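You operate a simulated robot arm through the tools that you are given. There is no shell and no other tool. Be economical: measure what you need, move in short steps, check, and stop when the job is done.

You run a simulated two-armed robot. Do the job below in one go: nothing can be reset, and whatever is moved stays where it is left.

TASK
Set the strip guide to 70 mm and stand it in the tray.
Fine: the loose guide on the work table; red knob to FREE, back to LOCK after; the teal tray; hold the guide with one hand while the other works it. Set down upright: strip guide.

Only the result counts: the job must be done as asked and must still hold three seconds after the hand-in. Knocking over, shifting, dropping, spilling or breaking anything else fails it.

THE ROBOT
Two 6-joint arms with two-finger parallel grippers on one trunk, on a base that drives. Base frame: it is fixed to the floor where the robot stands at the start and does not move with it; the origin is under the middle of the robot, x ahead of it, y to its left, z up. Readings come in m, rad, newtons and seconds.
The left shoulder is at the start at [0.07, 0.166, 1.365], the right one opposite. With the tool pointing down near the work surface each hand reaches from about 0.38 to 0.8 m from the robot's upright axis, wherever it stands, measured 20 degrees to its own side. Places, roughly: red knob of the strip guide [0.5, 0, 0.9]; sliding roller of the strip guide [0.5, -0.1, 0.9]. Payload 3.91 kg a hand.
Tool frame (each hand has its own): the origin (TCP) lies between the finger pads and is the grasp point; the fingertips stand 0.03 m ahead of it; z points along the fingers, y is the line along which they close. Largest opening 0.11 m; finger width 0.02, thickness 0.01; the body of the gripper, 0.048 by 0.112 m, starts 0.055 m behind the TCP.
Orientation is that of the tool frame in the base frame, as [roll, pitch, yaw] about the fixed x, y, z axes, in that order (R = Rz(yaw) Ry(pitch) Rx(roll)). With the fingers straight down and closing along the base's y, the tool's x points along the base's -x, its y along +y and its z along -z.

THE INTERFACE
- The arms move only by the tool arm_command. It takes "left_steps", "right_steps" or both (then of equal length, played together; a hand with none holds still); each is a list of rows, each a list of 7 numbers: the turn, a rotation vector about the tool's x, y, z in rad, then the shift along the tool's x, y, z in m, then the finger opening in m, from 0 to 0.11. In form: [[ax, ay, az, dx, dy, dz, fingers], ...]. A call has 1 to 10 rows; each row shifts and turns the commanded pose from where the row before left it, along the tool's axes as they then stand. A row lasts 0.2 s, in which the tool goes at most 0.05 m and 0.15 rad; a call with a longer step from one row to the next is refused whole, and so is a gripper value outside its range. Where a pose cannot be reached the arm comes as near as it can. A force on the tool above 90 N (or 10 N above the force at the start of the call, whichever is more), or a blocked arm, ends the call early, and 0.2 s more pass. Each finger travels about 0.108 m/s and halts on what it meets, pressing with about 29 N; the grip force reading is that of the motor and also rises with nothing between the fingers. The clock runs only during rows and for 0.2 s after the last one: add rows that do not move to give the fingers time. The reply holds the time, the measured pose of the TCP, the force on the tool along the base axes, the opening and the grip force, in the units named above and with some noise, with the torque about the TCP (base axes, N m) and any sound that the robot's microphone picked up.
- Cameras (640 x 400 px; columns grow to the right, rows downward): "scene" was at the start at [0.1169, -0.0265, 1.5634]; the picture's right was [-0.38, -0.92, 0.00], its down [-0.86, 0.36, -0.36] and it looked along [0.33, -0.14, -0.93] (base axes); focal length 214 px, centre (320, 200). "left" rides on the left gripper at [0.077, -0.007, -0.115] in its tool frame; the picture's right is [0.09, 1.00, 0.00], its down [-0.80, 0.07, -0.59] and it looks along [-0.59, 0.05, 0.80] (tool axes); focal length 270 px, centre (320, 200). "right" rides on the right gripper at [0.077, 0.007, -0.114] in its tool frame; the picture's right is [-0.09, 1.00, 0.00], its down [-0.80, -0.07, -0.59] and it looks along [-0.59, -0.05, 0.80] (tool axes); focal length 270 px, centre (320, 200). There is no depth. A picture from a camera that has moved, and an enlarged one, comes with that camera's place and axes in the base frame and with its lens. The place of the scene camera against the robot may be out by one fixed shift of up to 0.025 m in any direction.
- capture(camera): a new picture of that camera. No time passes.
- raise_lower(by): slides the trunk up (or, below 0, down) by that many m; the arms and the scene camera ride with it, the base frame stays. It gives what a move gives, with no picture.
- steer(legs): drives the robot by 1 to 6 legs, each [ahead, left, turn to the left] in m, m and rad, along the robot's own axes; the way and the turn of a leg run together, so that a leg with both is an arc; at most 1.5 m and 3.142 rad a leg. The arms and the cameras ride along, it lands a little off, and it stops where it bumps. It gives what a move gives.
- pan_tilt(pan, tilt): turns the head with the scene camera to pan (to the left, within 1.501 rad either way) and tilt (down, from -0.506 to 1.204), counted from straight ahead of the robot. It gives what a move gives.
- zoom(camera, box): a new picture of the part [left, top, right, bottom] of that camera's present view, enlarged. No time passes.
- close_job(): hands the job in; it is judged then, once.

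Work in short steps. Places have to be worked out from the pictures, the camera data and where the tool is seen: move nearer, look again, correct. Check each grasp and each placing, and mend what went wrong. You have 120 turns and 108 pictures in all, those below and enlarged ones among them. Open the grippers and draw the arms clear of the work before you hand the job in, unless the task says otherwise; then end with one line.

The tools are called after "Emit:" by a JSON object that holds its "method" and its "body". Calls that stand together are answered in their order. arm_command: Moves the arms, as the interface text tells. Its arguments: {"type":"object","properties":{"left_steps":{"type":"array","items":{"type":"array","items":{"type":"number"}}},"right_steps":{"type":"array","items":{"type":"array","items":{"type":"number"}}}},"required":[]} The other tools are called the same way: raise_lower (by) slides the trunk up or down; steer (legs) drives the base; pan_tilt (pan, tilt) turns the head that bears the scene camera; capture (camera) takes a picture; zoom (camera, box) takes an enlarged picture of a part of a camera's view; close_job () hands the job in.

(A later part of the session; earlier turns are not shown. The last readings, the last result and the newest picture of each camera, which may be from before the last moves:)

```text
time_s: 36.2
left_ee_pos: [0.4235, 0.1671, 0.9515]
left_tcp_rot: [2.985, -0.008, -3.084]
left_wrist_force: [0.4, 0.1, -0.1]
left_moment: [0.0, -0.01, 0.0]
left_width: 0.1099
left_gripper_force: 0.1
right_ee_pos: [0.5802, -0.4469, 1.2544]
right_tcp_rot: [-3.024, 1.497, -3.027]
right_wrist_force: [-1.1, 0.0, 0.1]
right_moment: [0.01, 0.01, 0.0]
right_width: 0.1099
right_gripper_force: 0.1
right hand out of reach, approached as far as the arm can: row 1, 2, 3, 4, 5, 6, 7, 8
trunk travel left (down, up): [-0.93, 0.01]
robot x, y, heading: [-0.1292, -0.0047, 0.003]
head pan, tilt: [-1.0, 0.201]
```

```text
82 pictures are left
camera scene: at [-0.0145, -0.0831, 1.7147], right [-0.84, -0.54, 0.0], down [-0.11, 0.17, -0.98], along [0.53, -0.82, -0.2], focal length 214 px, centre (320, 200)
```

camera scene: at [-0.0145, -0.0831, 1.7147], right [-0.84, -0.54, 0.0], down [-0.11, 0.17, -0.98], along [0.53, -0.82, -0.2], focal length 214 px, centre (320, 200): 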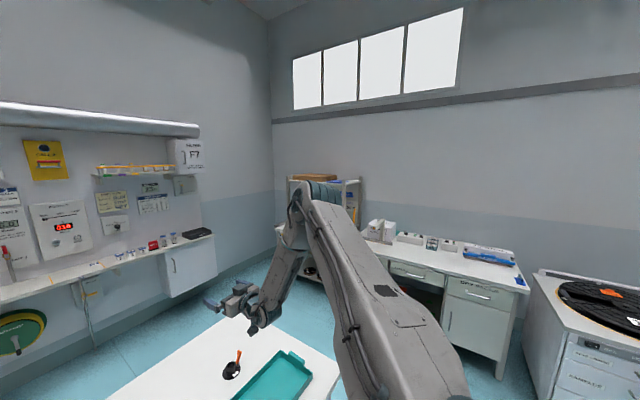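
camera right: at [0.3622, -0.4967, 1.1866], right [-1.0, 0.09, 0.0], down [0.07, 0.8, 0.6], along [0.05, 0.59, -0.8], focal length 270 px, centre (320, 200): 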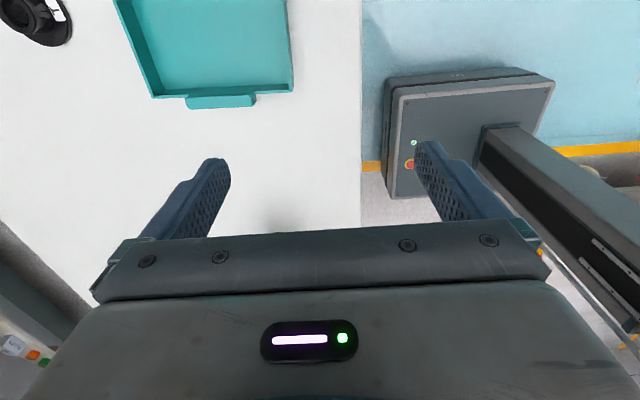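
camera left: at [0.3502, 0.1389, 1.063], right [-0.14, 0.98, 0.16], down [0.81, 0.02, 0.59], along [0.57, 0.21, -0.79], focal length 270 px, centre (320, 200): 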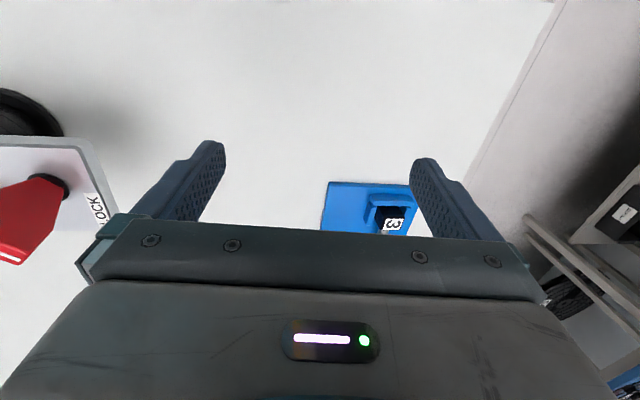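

The walls fit a shoulder-branch limit (upper arm can't swing down/inward). I'll try to pass the shoulder over: raise the right hand up and outward with the tool pointing up-out, in free air.

Emit:
{"method": "arm_command", "body": {"right_steps": [[0.106, -0.106, 0, -0.035, -0.0155, -0.0296, 0.11], [0.106, -0.106, 0, -0.0378, -0.0183, -0.024, 0.11], [0.106, -0.106, 0, -0.04, -0.0205, -0.0178, 0.11], [0.106, -0.106, 0, -0.0415, -0.0221, -0.0112, 0.11], [0.106, -0.106, 0, -0.0424, -0.0229, -0.0043, 0.11], [0.106, -0.106, 0, -0.0424, -0.023, 0.0026, 0.11], [0.106, -0.106, 0, -0.0418, -0.0224, 0.0095, 0.11], [0.106, -0.106, 0, -0.0404, -0.021, 0.0162, 0.11], [0.106, -0.106, 0, -0.0384, -0.019, 0.0225, 0.11], [0.106, -0.106, 0, -0.0357, -0.0162, 0.0283, 0.11]]}}

Emit:
{"method": "pan_tilt", "body": {"pan": -1.4, "tilt": 0.0}}

Emit:
{"method": "capture", "body": {"camera": "scene"}}

```text
time_s: 38.4
left_ee_pos: [0.423, 0.166, 0.9513]
left_tcp_rot: [2.984, -0.007, -3.084]
left_wrist_force: [-0.7, -0.3, 0.1]
left_moment: [-0.01, 0.01, 0.04]
left_width: 0.11
left_gripper_force: 0.1
right_ee_pos: [0.3064, -0.604, 1.6252]
right_tcp_rot: [0.538, 0.625, -0.605]
right_wrist_force: [-0.7, 0.4, -0.2]
right_moment: [0.04, 0.03, -0.02]
right_width: 0.1099
right_gripper_force: 0.1
trunk travel left (down, up): [-0.93, 0.01]
robot x, y, heading: [-0.133, 0.0, -0.004]
head pan, tilt: [-1.0, 0.201]
```

```text
time_s: 39.3
left_ee_pos: [0.4252, 0.1686, 0.9503]
left_tcp_rot: [2.985, -0.009, -3.083]
left_wrist_force: [0.9, -0.1, 0.1]
left_moment: [0.0, -0.02, 0.02]
left_width: 0.1103
left_gripper_force: 0.1
right_ee_pos: [0.3084, -0.6028, 1.625]
right_tcp_rot: [0.536, 0.627, -0.602]
right_wrist_force: [0.0, -0.2, -0.2]
right_moment: [0.01, 0.02, -0.02]
right_width: 0.1099
right_gripper_force: 0.0
trunk travel left (down, up): [-0.93, 0.01]
robot x, y, heading: [-0.1279, -0.0012, 0.001]
head pan, tilt: [-1.4, 0.0]
```

```text
81 pictures are left
camera scene: at [-0.0493, -0.0935, 1.7332], right [-0.98, -0.17, 0.0], down [0.0, 0.0, -1.0], along [0.17, -0.98, 0.0], focal length 214 px, centre (320, 200)
```

scene: 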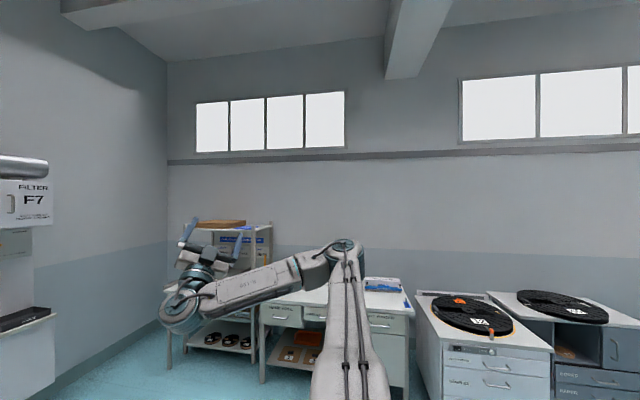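

Now it moves freely with the elbow out to the side. I back the base off 0.35 m for free space, then lower the hand with the tool still pointing up-out, so the elbow has to drop.

Emit:
{"method": "steer", "body": {"legs": [[-0.35, 0, 0]]}}

```text
time_s: 41.5
left_ee_pos: [0.0753, 0.1674, 0.9498]
left_tcp_rot: [2.984, -0.009, -3.08]
left_wrist_force: [0.3, 0.2, -1.0]
left_moment: [0.0, 0.02, -0.01]
left_width: 0.1101
left_gripper_force: 0.0
right_ee_pos: [-0.0383, -0.6041, 1.6249]
right_tcp_rot: [0.535, 0.626, -0.603]
right_wrist_force: [0.8, 0.4, -0.3]
right_moment: [-0.04, -0.03, -0.03]
right_width: 0.1099
right_gripper_force: 0.1
trunk travel left (down, up): [-0.93, 0.01]
robot x, y, heading: [-0.4817, -0.0033, 0.002]
head pan, tilt: [-1.4, 0.0]
```

Lowering 0.4 m straight down in the base frame with that orientation.

Emit:
{"method": "arm_command", "body": {"right_steps": [[0, 0, 0, 0.0293, -0.0206, -0.0348, 0.11], [0, 0, 0, 0.0293, -0.0206, -0.0348, 0.11], [0, 0, 0, 0.0293, -0.0206, -0.0348, 0.11], [0, 0, 0, 0.0293, -0.0206, -0.0348, 0.11], [0, 0, 0, 0.0293, -0.0206, -0.0348, 0.11], [0, 0, 0, 0.0293, -0.0206, -0.0348, 0.11], [0, 0, 0, 0.0293, -0.0206, -0.0348, 0.11], [0, 0, 0, 0.0293, -0.0206, -0.0348, 0.11]]}}

Emit:
{"method": "pan_tilt", "body": {"pan": -1.2, "tilt": 0.5}}

Emit:
{"method": "capture", "body": {"camera": "scene"}}

```text
time_s: 43.4
left_ee_pos: [0.0739, 0.1673, 0.9499]
left_tcp_rot: [2.985, -0.009, -3.082]
left_wrist_force: [-0.7, -0.2, 0.1]
left_moment: [0.0, 0.0, -0.01]
left_width: 0.1097
left_gripper_force: 0.0
right_ee_pos: [-0.0553, -0.6164, 1.2283]
right_tcp_rot: [0.536, 0.628, -0.603]
right_wrist_force: [0.1, 0.1, 0.0]
right_moment: [-0.04, 0.0, -0.05]
right_width: 0.1101
right_gripper_force: 0.2
right hand out of reach, approached as far as the arm can: row 2, 3
trunk travel left (down, up): [-0.93, 0.01]
robot x, y, heading: [-0.4819, 0.001, 0.007]
head pan, tilt: [-1.4, 0.0]
```

```text
time_s: 44.3
left_ee_pos: [0.0725, 0.1681, 0.9508]
left_tcp_rot: [2.984, -0.009, -3.083]
left_wrist_force: [-0.4, 0.3, -0.6]
left_moment: [0.01, 0.0, -0.01]
left_width: 0.1101
left_gripper_force: 0.0
right_ee_pos: [-0.0566, -0.6151, 1.2301]
right_tcp_rot: [0.539, 0.626, -0.605]
right_wrist_force: [0.8, -0.2, 0.1]
right_moment: [-0.01, -0.04, 0.01]
right_width: 0.11
right_gripper_force: 0.0
trunk travel left (down, up): [-0.93, 0.01]
robot x, y, heading: [-0.4819, -0.0023, 0.007]
head pan, tilt: [-1.201, 0.499]
```

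```text
80 pictures are left
camera scene: at [-0.3829, -0.0907, 1.6872], right [-0.93, -0.37, 0.0], down [-0.17, 0.44, -0.88], along [0.32, -0.82, -0.48], focal length 214 px, centre (320, 200)
```

scene: 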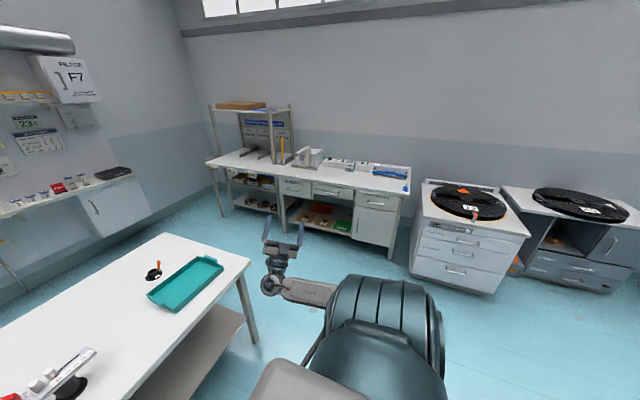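

The elbow has dropped behind the shoulder drum, like the left arm's. I swing the tool back to pointing forward while coming inward and down.

Emit:
{"method": "arm_command", "body": {"right_steps": [[-0.106, 0.106, 0, 0.0129, 0.0149, -0.0242, 0.11], [-0.106, 0.106, 0, 0.0153, 0.0173, -0.021, 0.11], [-0.106, 0.106, 0, 0.0174, 0.0194, -0.0173, 0.11], [-0.106, 0.106, 0, 0.019, 0.021, -0.0132, 0.11], [-0.106, 0.106, 0, 0.0202, 0.0222, -0.0088, 0.11], [-0.106, 0.106, 0, 0.0209, 0.0229, -0.0043, 0.11], [-0.106, 0.106, 0, 0.021, 0.023, 0.0004, 0.11], [-0.106, 0.106, 0, 0.0208, 0.0228, 0.0051, 0.11], [-0.106, 0.106, 0, 0.02, 0.022, 0.0096, 0.11], [-0.106, 0.106, 0, 0.0187, 0.0207, 0.014, 0.11]]}}

Emit:
{"method": "capture", "body": {"camera": "scene"}}

```text
time_s: 46.5
left_ee_pos: [0.0731, 0.1678, 0.9503]
left_tcp_rot: [2.981, -0.009, -3.082]
left_wrist_force: [-0.3, 0.5, 0.3]
left_moment: [0.01, 0.01, -0.01]
left_width: 0.1101
left_gripper_force: 0.1
right_ee_pos: [0.1083, -0.4268, 1.0496]
right_tcp_rot: [-3.108, 1.514, -3.123]
right_wrist_force: [0.9, 0.4, 1.0]
right_moment: [-0.01, -0.06, 0.02]
right_width: 0.1101
right_gripper_force: 0.1
right hand out of reach, approached as far as the arm can: row 10
trunk travel left (down, up): [-0.93, 0.01]
robot x, y, heading: [-0.4813, 0.0015, 0.002]
head pan, tilt: [-1.201, 0.499]
```

```text
79 pictures are left
camera scene: at [-0.3814, -0.0905, 1.687], right [-0.93, -0.37, 0.0], down [-0.18, 0.45, -0.88], along [0.32, -0.82, -0.48], focal length 214 px, centre (320, 200)
```

scene: 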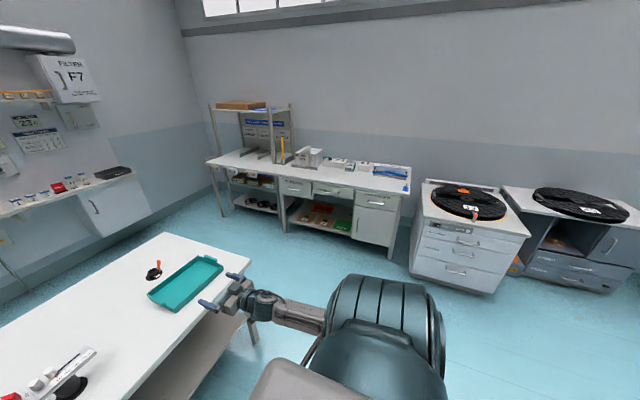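

Posture now matches the left. I pitch the right tool down to vertical.

Emit:
{"method": "arm_command", "body": {"right_steps": [[0, 0.15, 0, 0.0157, 0.004, -0.0037, 0.11], [0, 0.15, 0, 0.0161, 0.004, -0.0014, 0.11], [0, 0.15, 0, 0.0161, 0.004, 0.0011, 0.11], [0, 0.15, 0, 0.0158, 0.004, 0.0034, 0.11], [0, 0.15, 0, 0.0151, 0.004, 0.0058, 0.11], [0, 0.15, 0, 0.0141, 0.004, 0.008, 0.11], [0, 0.15, 0, 0.0127, 0.004, 0.01, 0.11], [0, 0.15, 0, 0.0111, 0.004, 0.0118, 0.11], [0, 0.15, 0, 0.0092, 0.004, 0.0133, 0.11], [0, 0.15, 0, 0.0071, 0.004, 0.0145, 0.11]]}}

Emit:
{"method": "pan_tilt", "body": {"pan": -0.1, "tilt": 0.7}}

Emit:
{"method": "capture", "body": {"camera": "scene"}}

```text
time_s: 48.7
left_ee_pos: [0.0739, 0.1685, 0.9505]
left_tcp_rot: [2.986, -0.008, -3.082]
left_wrist_force: [0.6, -0.1, -0.5]
left_moment: [-0.02, -0.01, 0.01]
left_width: 0.11
left_gripper_force: 0.0
right_ee_pos: [0.0581, -0.3861, 0.8949]
right_tcp_rot: [3.14, -0.003, -3.136]
right_wrist_force: [0.0, -0.1, -0.5]
right_moment: [0.03, 0.01, -0.01]
right_width: 0.1099
right_gripper_force: 0.0
trunk travel left (down, up): [-0.93, 0.01]
robot x, y, heading: [-0.4833, -0.0012, 0.007]
head pan, tilt: [-1.201, 0.499]
```

```text
time_s: 50.0
left_ee_pos: [0.0736, 0.1674, 0.9509]
left_tcp_rot: [2.982, -0.009, -3.083]
left_wrist_force: [0.3, 0.8, -0.2]
left_moment: [-0.01, -0.02, 0.01]
left_width: 0.1099
left_gripper_force: 0.1
right_ee_pos: [0.057, -0.3844, 0.8951]
right_tcp_rot: [3.141, 0.002, -3.139]
right_wrist_force: [0.1, -1.3, -0.4]
right_moment: [0.01, -0.03, 0.03]
right_width: 0.1101
right_gripper_force: 0.1
trunk travel left (down, up): [-0.93, 0.01]
robot x, y, heading: [-0.4845, 0.0032, 0.004]
head pan, tilt: [-0.099, 0.7]
```

```text
78 pictures are left
camera scene: at [-0.331, -0.0142, 1.6694], right [-0.1, -1.0, 0.0], down [-0.64, 0.06, -0.76], along [0.76, -0.07, -0.64], focal length 214 px, centre (320, 200)
```

scene: 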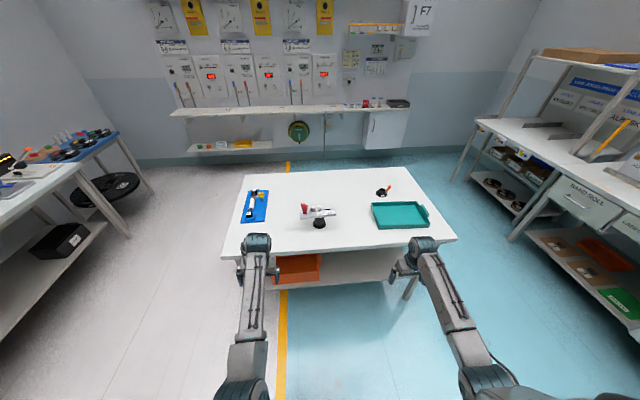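

Both arms are now in like postures. Still in free space, I straighten the left and test its inward reach to y≈0, and turn the right a quarter turn.

Emit:
{"method": "arm_command", "body": {"left_steps": [[0.145, 0, 0.03, 0, 0, 0, 0.11], [0.012, 0, 0.029, -0.04, 0, 0, 0.11], [0, 0, 0, -0.04, 0, 0, 0.11], [0, 0, 0, 0, -0.04, 0, 0.11], [0, 0, 0, 0, -0.04, 0, 0.11], [0, 0, 0, 0, -0.04, 0, 0.11], [0, 0, 0, 0, -0.04, 0, 0.11], [0, 0, 0, 0, 0, 0, 0.11], [0, 0, 0, 0, 0, 0, 0.11], [0, 0, 0, 0, 0, 0, 0.11]], "right_steps": [[0, 0, -0.15, 0, 0, 0, 0.11], [0, 0, -0.15, 0, 0, 0, 0.11], [0, 0, -0.15, 0, 0, 0, 0.11], [0, 0, -0.15, 0, 0, 0, 0.11], [0, 0, -0.15, 0, 0, 0, 0.11], [0, 0, -0.15, 0, 0, 0, 0.11], [0, 0, -0.15, 0, 0, 0, 0.11], [0, 0, -0.15, 0, 0, 0, 0.11], [0, 0, -0.15, 0, 0, 0, 0.11], [0, 0, -0.15, 0, 0, 0, 0.11]]}}

```text
time_s: 52.4
left_ee_pos: [0.1664, 0.0794, 0.9369]
left_tcp_rot: [3.054, -0.004, -3.089]
left_wrist_force: [-0.3, 0.6, -0.6]
left_moment: [-0.02, 0.0, 0.01]
left_width: 0.11
left_gripper_force: 0.0
right_ee_pos: [0.0587, -0.3863, 0.8961]
right_tcp_rot: [-3.14, 0.001, -1.635]
right_wrist_force: [-0.2, -0.3, 0.6]
right_moment: [-0.01, -0.04, -0.02]
right_width: 0.1101
right_gripper_force: 0.1
trunk travel left (down, up): [-0.93, 0.01]
robot x, y, heading: [-0.4805, -0.004, 0.004]
head pan, tilt: [-0.099, 0.7]
stopped in row 10 (left hand): the arm was blocked; the commanded pose is now the measured one
```

The left was blocked at y≈0.08 even in free air, so something on its own body is touched. I look.

Emit:
{"method": "pan_tilt", "body": {"pan": 0.3, "tilt": 1.2}}

Emit:
{"method": "capture", "body": {"camera": "scene"}}

Emit:
{"method": "capture", "body": {"camera": "right"}}

```text
time_s: 53.3
left_ee_pos: [0.1659, 0.0794, 0.9373]
left_tcp_rot: [3.057, -0.002, -3.089]
left_wrist_force: [0.4, 0.4, 0.8]
left_moment: [0.04, -0.01, 0.02]
left_width: 0.1098
left_gripper_force: 0.1
right_ee_pos: [0.058, -0.3852, 0.8957]
right_tcp_rot: [3.141, 0.001, -1.634]
right_wrist_force: [0.9, -0.3, -0.1]
right_moment: [-0.03, -0.01, 0.01]
right_width: 0.1101
right_gripper_force: 0.1
trunk travel left (down, up): [-0.93, 0.01]
robot x, y, heading: [-0.4803, -0.0029, 0.002]
head pan, tilt: [0.3, 1.201]
```

```text
77 pictures are left
camera scene: at [-0.3622, 0.0106, 1.6334], right [0.3, -0.95, 0.0], down [-0.89, -0.28, -0.36], along [0.35, 0.11, -0.93], focal length 214 px, centre (320, 200)
```

scene: 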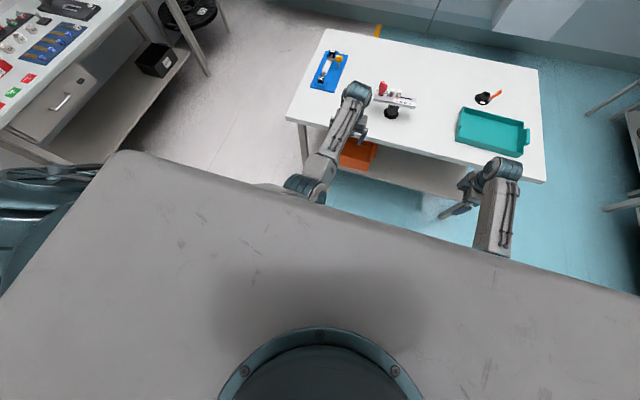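

```text
76 pictures are left
camera right: at [0.0468, -0.4624, 1.0092], right [-0.99, 0.15, 0.0], down [0.12, 0.79, 0.6], along [0.09, 0.59, -0.8], focal length 270 px, centre (320, 200)
```

right: 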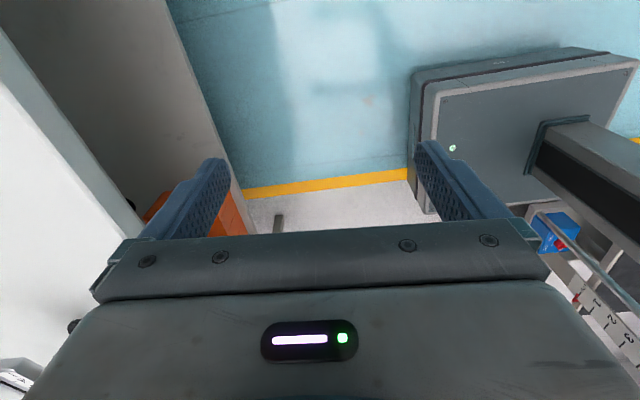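

The left elbow sits against the torso yoke; reaching further out should free it. I test with a longer, lower reach.

Emit:
{"method": "arm_command", "body": {"left_steps": [[0.085, 0, 0.05, 0, 0.02, 0.02, 0.11], [0, 0, 0, -0.04, 0, 0.02, 0.11], [0, 0, 0, -0.04, 0, 0, 0.11], [0, 0, 0, 0, -0.04, 0, 0.11], [0, 0, 0, 0, -0.04, 0, 0.11], [0, 0, 0, 0, -0.04, 0, 0.11], [0, 0, 0, 0, 0, 0, 0.11]]}}

```text
time_s: 54.9
left_ee_pos: [0.2289, -0.0114, 0.9033]
left_tcp_rot: [-3.138, -0.006, -3.141]
left_wrist_force: [0.6, -0.3, -0.5]
left_moment: [-0.02, 0.0, 0.03]
left_width: 0.1099
left_gripper_force: 0.0
left hand out of reach, approached as far as the arm can: row 5, 6
right_ee_pos: [0.0582, -0.3852, 0.8967]
right_tcp_rot: [-3.139, 0.002, -1.637]
right_wrist_force: [-0.4, 1.4, 0.0]
right_moment: [-0.02, 0.0, 0.01]
right_width: 0.1101
right_gripper_force: 0.0
trunk travel left (down, up): [-0.93, 0.01]
robot x, y, heading: [-0.4843, 0.0011, 0.003]
head pan, tilt: [0.3, 1.201]
```

Reaching about 0.71 m ahead lets the left get to the centre line. I retract the left from the centre, then drive so the guide's stem is 0.71 m ahead and centred.

Emit:
{"method": "arm_command", "body": {"left_steps": [[0, 0, 0, 0, 0.04, 0, 0.11], [0, 0, 0, 0, 0.04, 0, 0.11], [0, 0, 0, 0.02, 0.04, 0, 0.11], [0, 0, 0, 0.03, 0.04, 0, 0.11]], "right_steps": [[0, 0, -0.07, 0, 0, 0, 0.11], [0, 0, 0, 0, -0.03, -0.02, 0.11], [0, 0, 0, 0, 0, 0, 0.11], [0, 0, 0, 0, 0, 0, 0.11]]}}

Emit:
{"method": "steer", "body": {"legs": [[0, -0.09, 0], [0.25, 0, 0]]}}

Emit:
{"method": "capture", "body": {"camera": "left"}}

Emit:
{"method": "capture", "body": {"camera": "right"}}

```text
time_s: 55.9
left_ee_pos: [0.1765, 0.1518, 0.9049]
left_tcp_rot: [-3.137, -0.006, 3.141]
left_wrist_force: [0.9, 0.7, 0.3]
left_moment: [0.01, -0.03, -0.01]
left_width: 0.1099
left_gripper_force: 0.0
right_ee_pos: [0.0872, -0.3839, 0.9171]
right_tcp_rot: [-3.139, -0.001, -1.565]
right_wrist_force: [-0.5, 0.7, -0.2]
right_moment: [-0.04, -0.05, -0.01]
right_width: 0.1102
right_gripper_force: 0.1
trunk travel left (down, up): [-0.93, 0.01]
robot x, y, heading: [-0.4808, 0.0007, 0.002]
head pan, tilt: [0.3, 1.201]
```

```text
time_s: 58.5
left_ee_pos: [0.4291, 0.0636, 0.9038]
left_tcp_rot: [-3.139, -0.005, -3.139]
left_wrist_force: [-0.4, 0.0, 0.1]
left_moment: [0.03, -0.02, -0.01]
left_width: 0.1102
left_gripper_force: 0.0
right_ee_pos: [0.3391, -0.4725, 0.9169]
right_tcp_rot: [-3.141, 0.001, -1.563]
right_wrist_force: [0.1, -0.2, -0.7]
right_moment: [0.0, -0.03, 0.0]
right_width: 0.1102
right_gripper_force: 0.1
trunk travel left (down, up): [-0.93, 0.01]
robot x, y, heading: [-0.2288, -0.0895, 0.002]
head pan, tilt: [0.3, 1.201]
```

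```text
75 pictures are left
camera left: at [0.3538, 0.0561, 1.0184], right [-0.09, 1.0, 0.0], down [0.8, 0.07, 0.59], along [0.59, 0.05, -0.81], focal length 270 px, centre (320, 200)
```

left: 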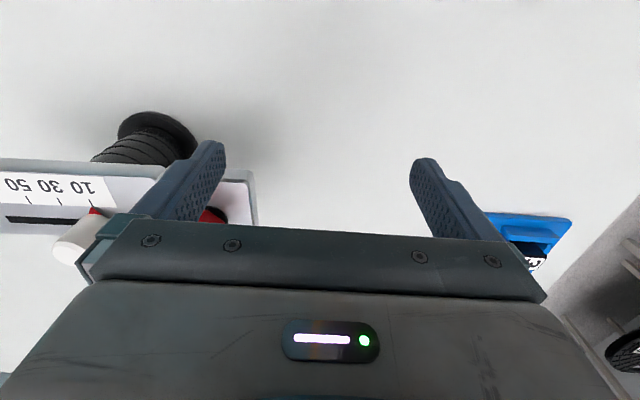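

```text
74 pictures are left
camera right: at [0.3332, -0.5502, 1.0289], right [-1.0, 0.08, 0.0], down [0.06, 0.8, 0.6], along [0.05, 0.59, -0.8], focal length 270 px, centre (320, 200)
```

right: 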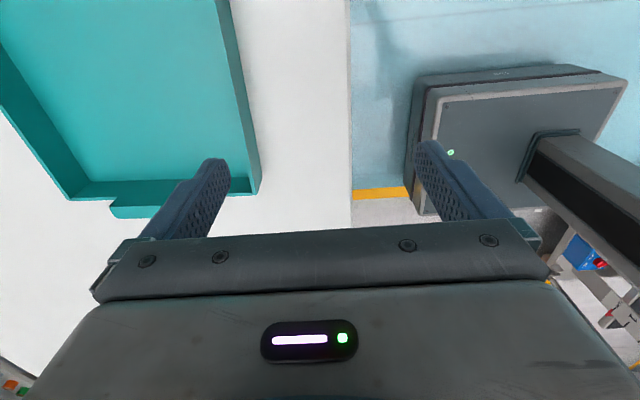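

Triangulating, the plate's top is at z≈0.87, spanning x 0.446–0.515, y 0.02 to −0.165, knob axis near (0.48, −0.008). I bring the right hand beside the right end of the plate and pull the left back a little to see the knob.

Emit:
{"method": "arm_command", "body": {"left_steps": [[0, 0, 0, 0, 0.03, 0, 0.11], [0, 0, 0, 0, 0.03, -0.02, 0.11], [0, 0, 0, 0, 0.0, 0, 0.11], [0, 0, 0, 0, 0, 0, 0.11], [0, 0, 0, 0, 0, 0, 0.11], [0, 0, 0, 0, 0, 0, 0.11], [0, 0, 0, 0, 0, 0, 0.11], [0, 0, 0, 0, 0, 0, 0.11]], "right_steps": [[0, 0, 0, -0.05, 0, 0, 0.11], [0, 0, 0, -0.05, 0, 0, 0.11], [0, 0, 0, -0.05, 0, 0, 0.11], [0, 0, 0, -0.05, -0.03, 0, 0.11], [0, 0, 0, 0, -0.04, 0, 0.11], [0, 0, 0, 0, -0.04, 0, 0.11], [0, 0, 0, 0, -0.033, 0, 0.11], [0, 0, 0, 0, 0, 0, 0.11]]}}

Emit:
{"method": "capture", "body": {"camera": "left"}}

Emit:
{"method": "capture", "body": {"camera": "right"}}

```text
refused: row 4 steps farther than a row can; nothing moved
```

```text
73 pictures are left
camera left: at [0.3538, 0.0561, 1.0184], right [-0.09, 1.0, 0.0], down [0.8, 0.07, 0.59], along [0.59, 0.05, -0.81], focal length 270 px, centre (320, 200)
```

left: 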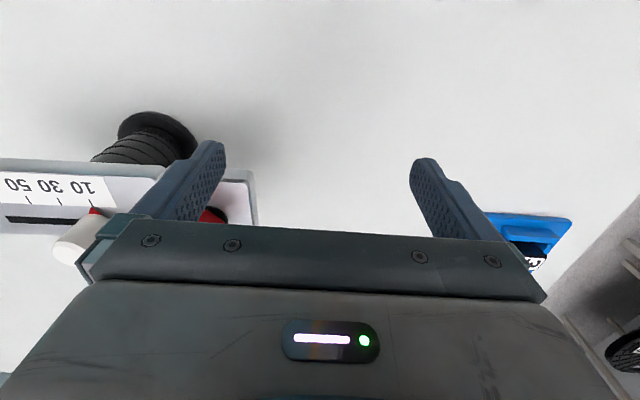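

```text
72 pictures are left
camera right: at [0.3332, -0.5502, 1.0289], right [-1.0, 0.08, 0.0], down [0.06, 0.8, 0.6], along [0.05, 0.59, -0.8], focal length 270 px, centre (320, 200)
```

right: 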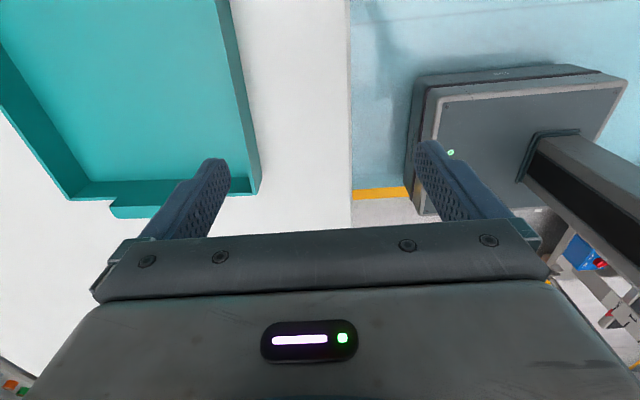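

One row was too long; resend with each row within 0.05 m.

Emit:
{"method": "arm_command", "body": {"left_steps": [[0, 0, 0, 0, 0.03, 0, 0.11], [0, 0, 0, 0, 0.03, -0.02, 0.11], [0, 0, 0, 0, 0.0, 0, 0.11], [0, 0, 0, 0, 0, 0, 0.11], [0, 0, 0, 0, 0, 0, 0.11], [0, 0, 0, 0, 0, 0, 0.11], [0, 0, 0, 0, 0, 0, 0.11], [0, 0, 0, 0, 0, 0, 0.11]], "right_steps": [[0, 0, 0, -0.05, 0, 0, 0.11], [0, 0, 0, -0.05, 0, 0, 0.11], [0, 0, 0, -0.05, 0, 0, 0.11], [0, 0, 0, -0.05, 0, 0, 0.11], [0, 0, 0, 0, -0.05, 0, 0.11], [0, 0, 0, 0, -0.05, 0, 0.11], [0, 0, 0, 0, -0.043, 0, 0.11], [0, 0, 0, 0, 0, 0, 0.11]]}}

Emit:
{"method": "capture", "body": {"camera": "left"}}

Emit:
{"method": "capture", "body": {"camera": "right"}}

```text
time_s: 60.3
left_ee_pos: [0.4286, 0.1246, 0.9234]
left_tcp_rot: [-3.138, -0.006, -3.139]
left_wrist_force: [-0.5, -0.3, 0.1]
left_moment: [-0.01, 0.01, 0.0]
left_width: 0.1104
left_gripper_force: 0.0
right_ee_pos: [0.4817, -0.2709, 0.9171]
right_tcp_rot: [-3.14, 0.001, -1.565]
right_wrist_force: [0.1, 0.8, 0.2]
right_moment: [0.02, -0.01, -0.03]
right_width: 0.1099
right_gripper_force: 0.1
trunk travel left (down, up): [-0.93, 0.01]
robot x, y, heading: [-0.2258, -0.0875, 0.006]
head pan, tilt: [0.3, 1.201]
```

```text
71 pictures are left
camera left: at [0.3534, 0.1174, 1.0378], right [-0.09, 1.0, 0.0], down [0.8, 0.08, 0.59], along [0.59, 0.05, -0.81], focal length 270 px, centre (320, 200)
```

left: 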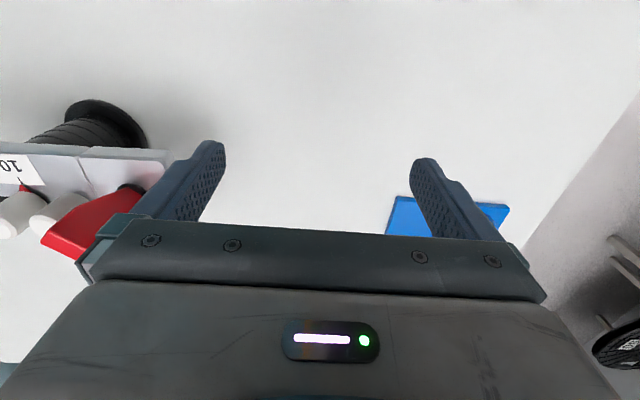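

```text
70 pictures are left
camera right: at [0.4755, -0.3492, 1.0313], right [-1.0, 0.08, 0.0], down [0.06, 0.8, 0.6], along [0.05, 0.59, -0.8], focal length 270 px, centre (320, 200)
```

right: 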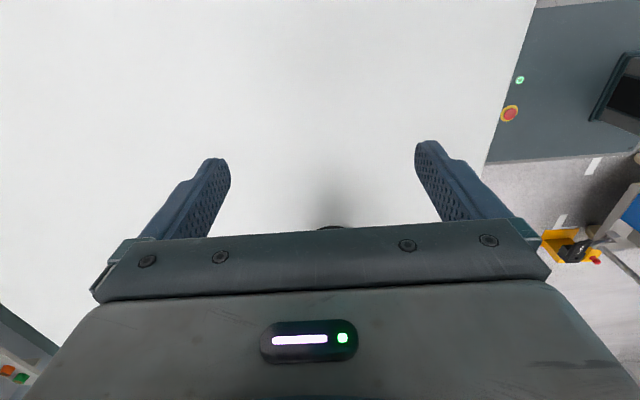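

The foot's near edge appears at (0.482, −0.123). I check from the scene camera with both hands in view.

Emit:
{"method": "pan_tilt", "body": {"pan": 0.0, "tilt": 0.9}}

Emit:
{"method": "zoom", "body": {"camera": "scene", "box": [240, 120, 400, 220]}}

```text
time_s: 61.1
left_ee_pos: [0.4301, 0.1239, 0.9224]
left_tcp_rot: [-3.138, -0.008, -3.139]
left_wrist_force: [-0.2, -0.8, 0.1]
left_moment: [-0.02, -0.02, 0.01]
left_width: 0.11
left_gripper_force: 0.2
right_ee_pos: [0.4826, -0.2721, 0.917]
right_tcp_rot: [3.141, 0.001, -1.563]
right_wrist_force: [-0.2, -0.1, -1.3]
right_moment: [-0.01, -0.01, 0.01]
right_width: 0.1102
right_gripper_force: 0.0
trunk travel left (down, up): [-0.93, 0.01]
robot x, y, heading: [-0.2299, -0.0883, 0.006]
head pan, tilt: [0.0, 0.901]
```

```text
4.00 times, centred on (320, 170) of scene
camera zoom: at [-0.0882, -0.094, 1.6531], right [0.01, -1.0, 0.0], down [-0.78, 0.0, -0.62], along [0.62, 0.0, -0.78], focal length 858 px, centre (320, 320)
```

zoom: 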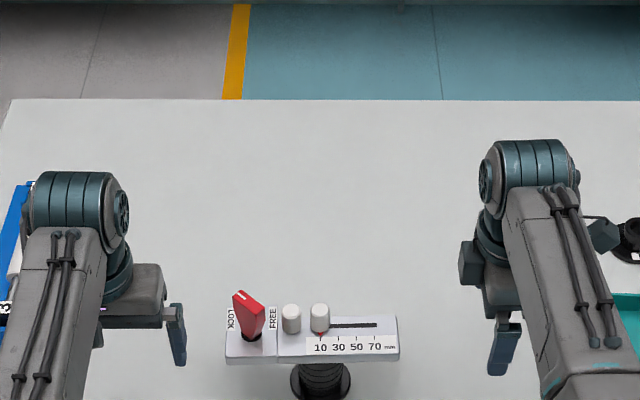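

Clear view: plate runs along y from about 0.025 to −0.170 (after correcting the scene camera by +0.014), knob at y≈−0.005, roller at −0.080 (10), the 70 tick at −0.142. I lower the right hand and slide it over the plate's right end, still open.

Emit:
{"method": "arm_command", "body": {"right_steps": [[0, 0, 0, 0, 0, 0.026, 0.11], [0, 0, 0, 0, 0, 0.025, 0.11], [0, 0, 0, -0.04, 0, 0, 0.11], [0, 0, 0, -0.04, 0, 0, 0.11], [0, 0, 0, 0, 0, 0, 0.11]]}}

Emit:
{"method": "zoom", "body": {"camera": "scene", "box": [280, 150, 400, 225]}}

Emit:
{"method": "capture", "body": {"camera": "right"}}

```text
time_s: 62.3
left_ee_pos: [0.4302, 0.1228, 0.9223]
left_tcp_rot: [-3.138, -0.009, -3.142]
left_wrist_force: [-0.7, -0.3, 0.5]
left_moment: [0.0, 0.0, 0.0]
left_width: 0.1102
left_gripper_force: 0.1
right_ee_pos: [0.482, -0.1936, 0.8664]
right_tcp_rot: [3.141, 0.003, -1.565]
right_wrist_force: [0.3, -0.1, 0.5]
right_moment: [0.01, -0.02, -0.03]
right_width: 0.11
right_gripper_force: 0.0
trunk travel left (down, up): [-0.93, 0.01]
robot x, y, heading: [-0.2307, -0.0867, 0.009]
head pan, tilt: [0.0, 0.901]
```

```text
5.33 times, centred on (340, 188) of scene
camera zoom: at [-0.0878, -0.0956, 1.6532], right [0.01, -1.0, 0.0], down [-0.78, 0.0, -0.62], along [0.62, 0.0, -0.78], focal length 1144 px, centre (213, 267)
```

zoom: 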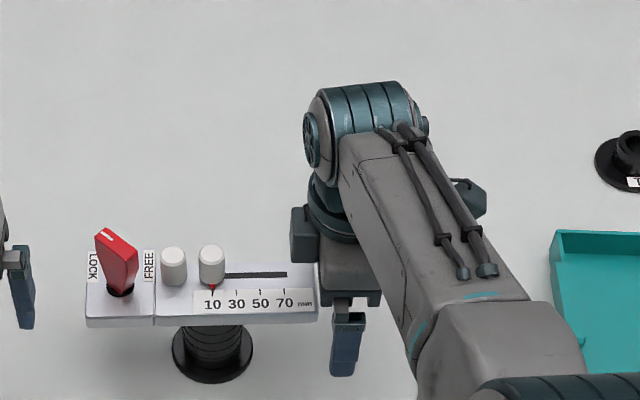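

```text
67 pictures are left
camera right: at [0.4764, -0.2705, 0.9782], right [-1.0, 0.08, 0.0], down [0.07, 0.8, 0.6], along [0.05, 0.59, -0.8], focal length 270 px, centre (320, 200)
```

right: 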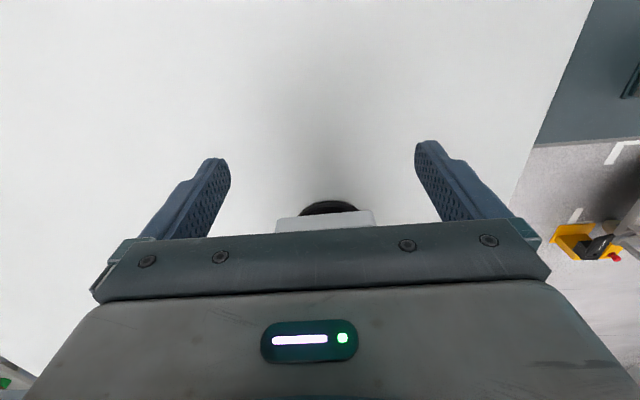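

The plate end is well centred between the right fingers (plate z≈0.856–0.87). I slide on to y≈−0.160 and close gently on the plate.

Emit:
{"method": "arm_command", "body": {"right_steps": [[0, 0, 0, -0.034, 0, 0.003, 0.11], [0, 0, 0, 0, 0, 0, 0.11]]}}

Emit:
{"method": "zoom", "body": {"camera": "scene", "box": [280, 150, 400, 225]}}

Emit:
{"method": "capture", "body": {"camera": "right"}}

```text
time_s: 62.9
left_ee_pos: [0.4294, 0.1243, 0.9231]
left_tcp_rot: [-3.137, -0.006, -3.139]
left_wrist_force: [0.8, 0.0, 0.1]
left_moment: [0.01, 0.04, 0.01]
left_width: 0.1102
left_gripper_force: 0.0
right_ee_pos: [0.4826, -0.1584, 0.8629]
right_tcp_rot: [-3.138, 0.001, -1.565]
right_wrist_force: [-0.2, -0.2, 0.4]
right_moment: [0.02, 0.01, -0.02]
right_width: 0.1101
right_gripper_force: 0.1
trunk travel left (down, up): [-0.93, 0.01]
robot x, y, heading: [-0.2312, -0.0874, 0.003]
head pan, tilt: [0.0, 0.901]
```

```text
5.33 times, centred on (340, 188) of scene
camera zoom: at [-0.0879, -0.0946, 1.6532], right [0.01, -1.0, 0.0], down [-0.78, 0.0, -0.62], along [0.62, 0.0, -0.78], focal length 1144 px, centre (213, 267)
```

zoom: 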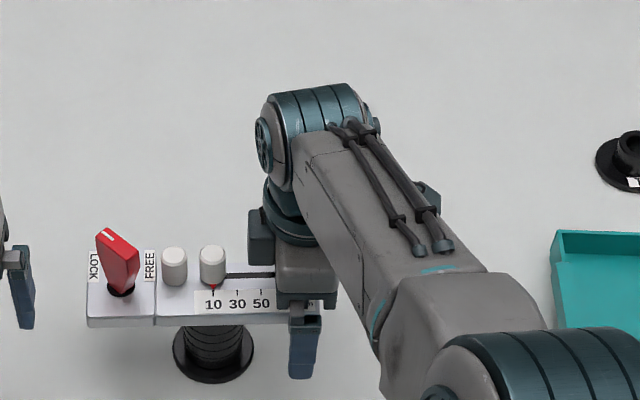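

```text
65 pictures are left
camera right: at [0.4759, -0.2357, 0.9752], right [-1.0, 0.08, 0.0], down [0.07, 0.8, 0.6], along [0.05, 0.59, -0.8], focal length 270 px, centre (320, 200)
```

right: 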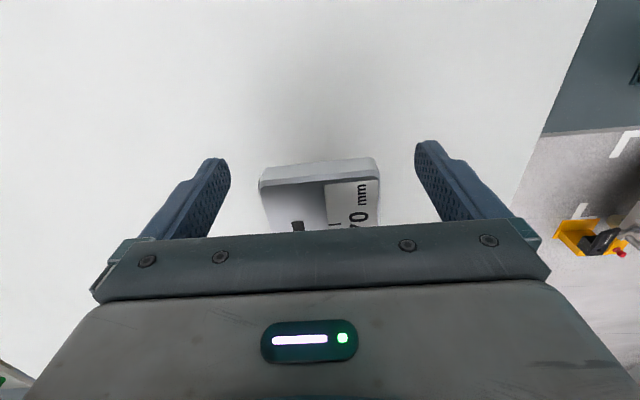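

Centred. I close the right fingers on the plate edges.

Emit:
{"method": "arm_command", "body": {"right_steps": [[0, 0, 0, 0, 0, 0, 0.06], [0, 0, 0, 0, 0, 0, 0.03], [0, 0, 0, 0, 0, 0, 0.03], [0, 0, 0, 0, 0, 0, 0.03]]}}

Emit:
{"method": "zoom", "body": {"camera": "scene", "box": [270, 150, 390, 225]}}

Emit:
{"method": "capture", "body": {"camera": "right"}}

```text
time_s: 63.9
left_ee_pos: [0.43, 0.1237, 0.9215]
left_tcp_rot: [-3.14, -0.007, -3.14]
left_wrist_force: [0.3, 0.2, 0.4]
left_moment: [-0.01, 0.02, 0.03]
left_width: 0.11
left_gripper_force: 0.1
right_ee_pos: [0.4812, -0.1573, 0.8613]
right_tcp_rot: [3.141, 0.001, -1.565]
right_wrist_force: [-0.3, 0.7, 0.5]
right_moment: [0.17, -0.09, 0.1]
right_width: 0.0561
right_gripper_force: 29.2
trunk travel left (down, up): [-0.93, 0.01]
robot x, y, heading: [-0.2293, -0.0902, 0.006]
head pan, tilt: [0.0, 0.901]
```

```text
5.33 times, centred on (330, 188) of scene
camera zoom: at [-0.0883, -0.0934, 1.6532], right [0.01, -1.0, 0.0], down [-0.78, 0.0, -0.62], along [0.62, 0.0, -0.78], focal length 1144 px, centre (267, 267)
```

zoom: 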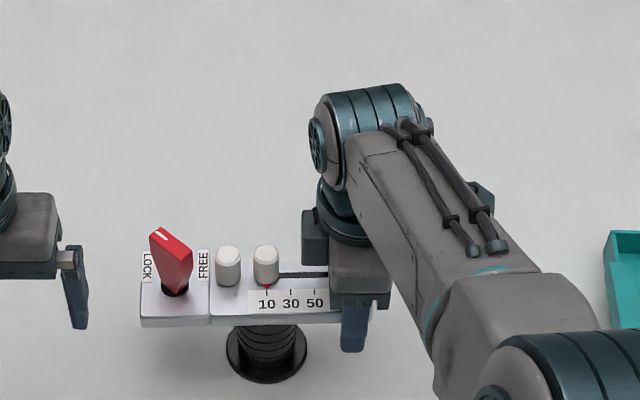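

```text
63 pictures are left
camera right: at [0.4756, -0.2351, 0.9754], right [-1.0, 0.08, 0.0], down [0.07, 0.8, 0.6], along [0.05, 0.59, -0.8], focal length 270 px, centre (320, 200)
```

right: 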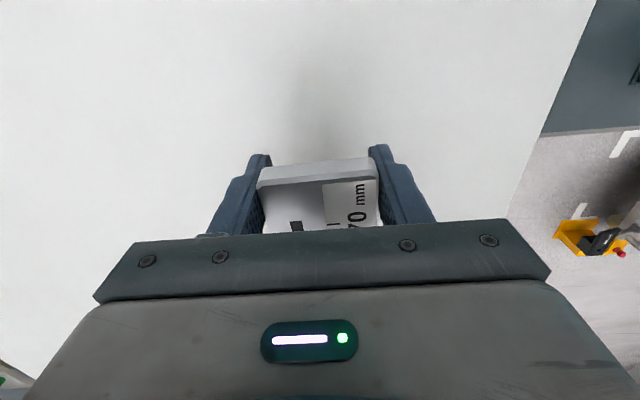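

The plate is firmly held (0.056 m). Now the left: turn to yaw +45° so its fingers straddle the knob blade, and rise above the knob top (≈0.93).

Emit:
{"method": "arm_command", "body": {"left_steps": [[0, 0, -0.131, 0, 0, -0.02, 0.07], [0, 0, -0.131, 0, 0, -0.02, 0.07], [0, 0, -0.131, 0, 0, -0.01, 0.07], [0, 0, -0.131, 0, 0, 0, 0.07], [0, 0, -0.131, 0, 0, 0, 0.07], [0, 0, -0.131, 0, 0, 0, 0.07], [0, 0, 0, 0, 0, 0, 0.07]]}}

```text
time_s: 65.5
left_ee_pos: [0.4301, 0.1227, 0.9728]
left_tcp_rot: [3.141, -0.009, -2.351]
left_wrist_force: [0.2, 0.2, -0.4]
left_moment: [0.0, 0.02, -0.04]
left_width: 0.0702
left_gripper_force: 0.2
right_ee_pos: [0.4803, -0.158, 0.8619]
right_tcp_rot: [-3.14, 0.002, -1.563]
right_wrist_force: [-1.4, 0.7, 0.6]
right_moment: [0.0, 0.06, 0.07]
right_width: 0.0558
right_gripper_force: 29.0
trunk travel left (down, up): [-0.93, 0.01]
robot x, y, heading: [-0.2314, -0.0903, 0.008]
head pan, tilt: [0.0, 0.901]
```

Height reached. I move partway toward the knob and look.

Emit:
{"method": "arm_command", "body": {"left_steps": [[0, 0, 0, 0.003, -0.039, 0, 0.07], [0, 0, 0, 0.004, -0.039, 0, 0.07], [0, 0, 0, 0, 0, 0, 0.07]]}}

Emit:
{"method": "zoom", "body": {"camera": "scene", "box": [270, 150, 390, 225]}}

Emit:
{"method": "capture", "body": {"camera": "left"}}

```text
time_s: 66.3
left_ee_pos: [0.4818, 0.0647, 0.9733]
left_tcp_rot: [3.14, -0.01, -2.353]
left_wrist_force: [0.6, 0.1, -0.4]
left_moment: [-0.02, 0.01, 0.02]
left_width: 0.0702
left_gripper_force: 0.1
right_ee_pos: [0.4813, -0.1578, 0.862]
right_tcp_rot: [-3.141, 0.0, -1.566]
right_wrist_force: [-0.3, -1.3, -0.7]
right_moment: [-0.03, -0.01, -0.01]
right_width: 0.0562
right_gripper_force: 29.1
trunk travel left (down, up): [-0.93, 0.01]
robot x, y, heading: [-0.2292, -0.0897, 0.005]
head pan, tilt: [0.0, 0.901]
```

```text
5.33 times, centred on (330, 188) of scene
camera zoom: at [-0.0883, -0.0925, 1.6532], right [0.01, -1.0, 0.0], down [-0.78, 0.0, -0.62], along [0.62, 0.0, -0.78], focal length 1144 px, centre (267, 267)
```

zoom: 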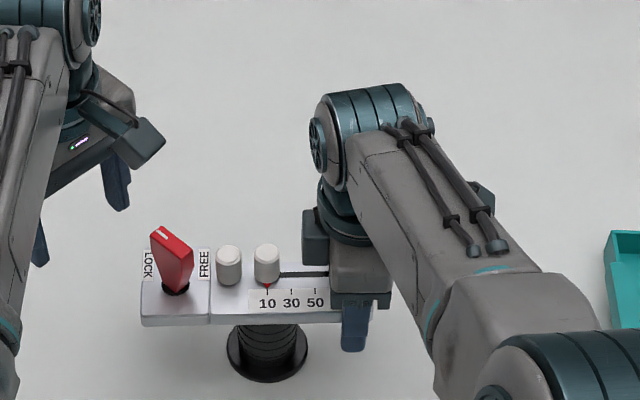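

```text
61 pictures are left
camera left: at [0.434, 0.0057, 1.0874], right [-0.77, 0.64, 0.0], down [0.52, 0.62, 0.59], along [0.37, 0.45, -0.81], focal length 270 px, centre (320, 200)
```

left: 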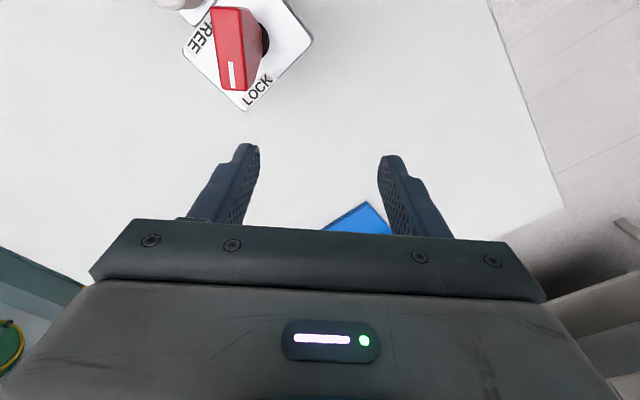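

Knob axis ≈ (0.479, −0.006), blade aligned with the jaws within a few degrees. I move over it at this height.

Emit:
{"method": "arm_command", "body": {"left_steps": [[0, 0, 0, 0.026, -0.024, 0, 0.07], [0, 0, 0, 0.026, -0.024, 0, 0.07], [0, 0, 0, 0, 0, 0, 0.07]]}}

Emit:
{"method": "zoom", "body": {"camera": "scene", "box": [270, 150, 390, 225]}}

Emit:
{"method": "capture", "body": {"camera": "left"}}

```text
time_s: 67.1
left_ee_pos: [0.482, -0.0058, 0.9746]
left_tcp_rot: [3.14, -0.009, -2.353]
left_wrist_force: [0.4, 0.0, 0.5]
left_moment: [-0.01, 0.02, 0.0]
left_width: 0.0703
left_gripper_force: 0.0
right_ee_pos: [0.4818, -0.1593, 0.8631]
right_tcp_rot: [-3.139, -0.001, -1.565]
right_wrist_force: [1.0, -1.7, 0.5]
right_moment: [0.04, 0.05, 0.05]
right_width: 0.0559
right_gripper_force: 28.7
trunk travel left (down, up): [-0.93, 0.01]
robot x, y, heading: [-0.2302, -0.0865, 0.003]
head pan, tilt: [0.0, 0.901]
```

```text
5.33 times, centred on (330, 188) of scene
camera zoom: at [-0.0884, -0.0928, 1.6532], right [0.01, -1.0, 0.0], down [-0.78, 0.0, -0.62], along [0.62, 0.0, -0.78], focal length 1144 px, centre (267, 267)
```

zoom: 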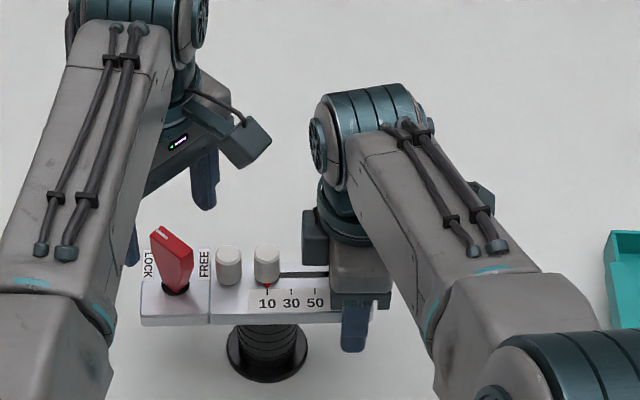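

```text
59 pictures are left
camera left: at [0.4343, -0.0644, 1.0882], right [-0.77, 0.64, 0.0], down [0.52, 0.62, 0.59], along [0.37, 0.45, -0.81], focal length 270 px, centre (320, 200)
```

left: 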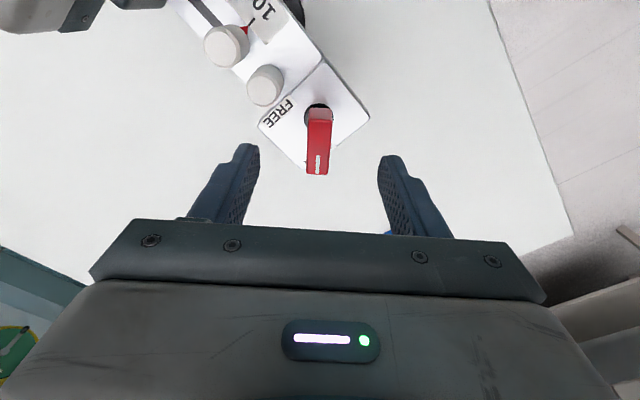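

The knob is centred between the fingers. I lower 0.057 m and close on the blade.

Emit:
{"method": "arm_command", "body": {"left_steps": [[0, 0, 0, 0.002, 0, 0.02, 0.07], [0, 0, 0, 0, 0, 0.02, 0.07], [0, 0, 0, 0, 0, 0.017, 0.07], [0, 0, 0, 0, 0, 0, 0.07]]}}

Emit:
{"method": "capture", "body": {"camera": "left"}}

```text
time_s: 68.1
left_ee_pos: [0.4785, -0.0089, 0.9163]
left_tcp_rot: [3.14, -0.009, -2.353]
left_wrist_force: [0.1, 0.2, -0.4]
left_moment: [-0.02, 0.01, -0.02]
left_width: 0.0701
left_gripper_force: 0.0
right_ee_pos: [0.4819, -0.1586, 0.8618]
right_tcp_rot: [3.14, 0.002, -1.565]
right_wrist_force: [-0.3, -0.5, -0.1]
right_moment: [0.03, 0.0, 0.11]
right_width: 0.0557
right_gripper_force: 29.4
trunk travel left (down, up): [-0.93, 0.01]
robot x, y, heading: [-0.2307, -0.0887, 0.004]
head pan, tilt: [0.0, 0.901]
```

```text
58 pictures are left
camera left: at [0.4314, -0.0675, 1.0303], right [-0.77, 0.64, 0.0], down [0.52, 0.62, 0.59], along [0.37, 0.45, -0.81], focal length 270 px, centre (320, 200)
```

left: 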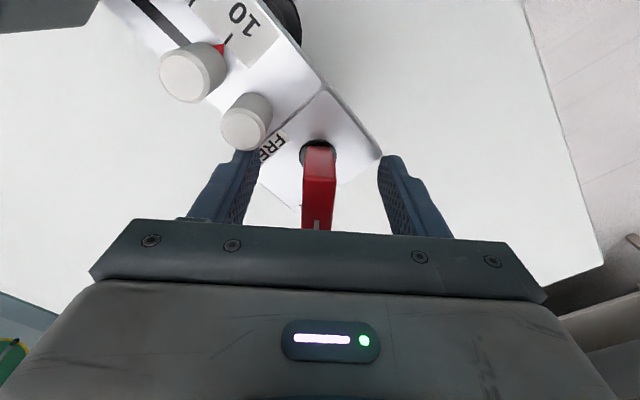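

Aligned. Close the left fingers on the blade.

Emit:
{"method": "arm_command", "body": {"left_steps": [[0, 0, 0, 0, 0, 0, 0.03], [0, 0, 0, 0, 0, 0, 0.0], [0, 0, 0, 0, 0, 0, 0.0], [0, 0, 0, 0, 0, 0, 0.0]]}}

```text
time_s: 69.1
left_ee_pos: [0.4804, -0.0089, 0.9151]
left_tcp_rot: [3.141, -0.009, -2.351]
left_wrist_force: [7.4, -4.9, 0.0]
left_moment: [0.18, -0.3, -0.04]
left_width: 0.0146
left_gripper_force: 29.1
right_ee_pos: [0.4824, -0.158, 0.8616]
right_tcp_rot: [-3.141, 0.002, -1.563]
right_wrist_force: [-7.6, 5.4, 3.9]
right_moment: [-0.08, 0.0, 1.06]
right_width: 0.0557
right_gripper_force: 29.0
trunk travel left (down, up): [-0.93, 0.01]
robot x, y, heading: [-0.2321, -0.0911, 0.003]
head pan, tilt: [0.0, 0.901]
```

Gripped (14.6 mm) with ~9 N side load; I relax it by a small shift and begin turning clockwise toward FREE.

Emit:
{"method": "arm_command", "body": {"left_steps": [[0, 0, 0, 0, -0.0015, 0, 0.0], [0, 0, 0.1, 0, 0, 0, 0.0], [0, 0, 0.1, 0, 0, 0, 0.0], [0, 0, 0.1, 0, 0, 0, 0.0], [0, 0, 0.1, 0, 0, 0, 0.0], [0, 0, 0, 0, 0, 0, 0.0]]}}

Emit:
{"method": "zoom", "body": {"camera": "left", "box": [160, 0, 480, 240]}}

```text
time_s: 70.5
left_ee_pos: [0.4802, -0.0093, 0.9157]
left_tcp_rot: [3.141, -0.009, -2.755]
left_wrist_force: [7.0, 3.4, -1.7]
left_moment: [0.44, -0.52, -0.02]
left_width: 0.0142
left_gripper_force: 29.4
right_ee_pos: [0.4812, -0.1583, 0.8609]
right_tcp_rot: [-3.141, -0.001, -1.566]
right_wrist_force: [-7.4, -0.9, 6.1]
right_moment: [0.46, 0.25, 1.04]
right_width: 0.0558
right_gripper_force: 29.2
trunk travel left (down, up): [-0.93, 0.01]
robot x, y, heading: [-0.2268, -0.0911, 0.005]
head pan, tilt: [0.0, 0.901]
```

```text
1.67 times, centred on (320, 120) of left
camera zoom: at [0.4119, -0.0442, 1.0305], right [-0.46, 0.89, 0.0], down [0.72, 0.37, 0.59], along [0.52, 0.27, -0.81], focal length 450 px, centre (320, 333)
```

zoom: 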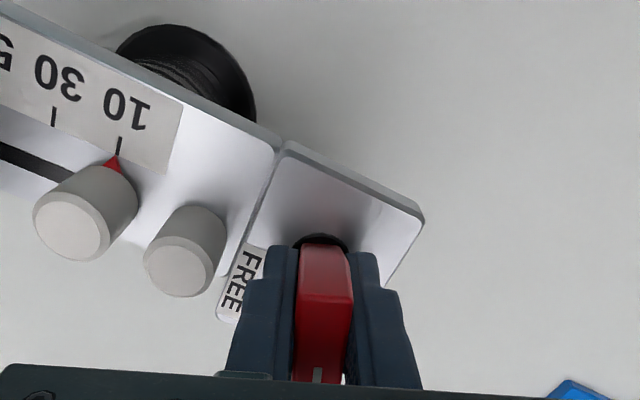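

The knob follows the hand. I relieve the side load slightly and continue the turn.

Emit:
{"method": "arm_command", "body": {"left_steps": [[0, 0, 0.1, -0.002, 0, 0, 0.0], [0, 0, 0.1, 0, 0, 0, 0.0], [0, 0, 0.1, 0, 0, 0, 0.0], [0, 0, 0.1, 0, 0, 0, 0.0], [0, 0, 0.1, 0, 0, 0, 0.0], [0, 0, 0.1, 0, 0, 0, 0.0], [0, 0, 0, 0, 0, 0, 0.0]]}}

```text
time_s: 72.1
left_ee_pos: [0.4811, -0.0093, 0.9157]
left_tcp_rot: [-3.137, -0.007, 2.928]
left_wrist_force: [0.0, 9.0, 0.6]
left_moment: [0.56, 0.21, 0.05]
left_width: 0.0148
left_gripper_force: 29.2
right_ee_pos: [0.4823, -0.1592, 0.8619]
right_tcp_rot: [3.141, 0.0, -1.565]
right_wrist_force: [-0.1, -9.1, -0.6]
right_moment: [-0.04, -0.01, 0.02]
right_width: 0.0559
right_gripper_force: 28.7
trunk travel left (down, up): [-0.93, 0.01]
robot x, y, heading: [-0.2274, -0.0906, 0.008]
head pan, tilt: [0.0, 0.901]
```

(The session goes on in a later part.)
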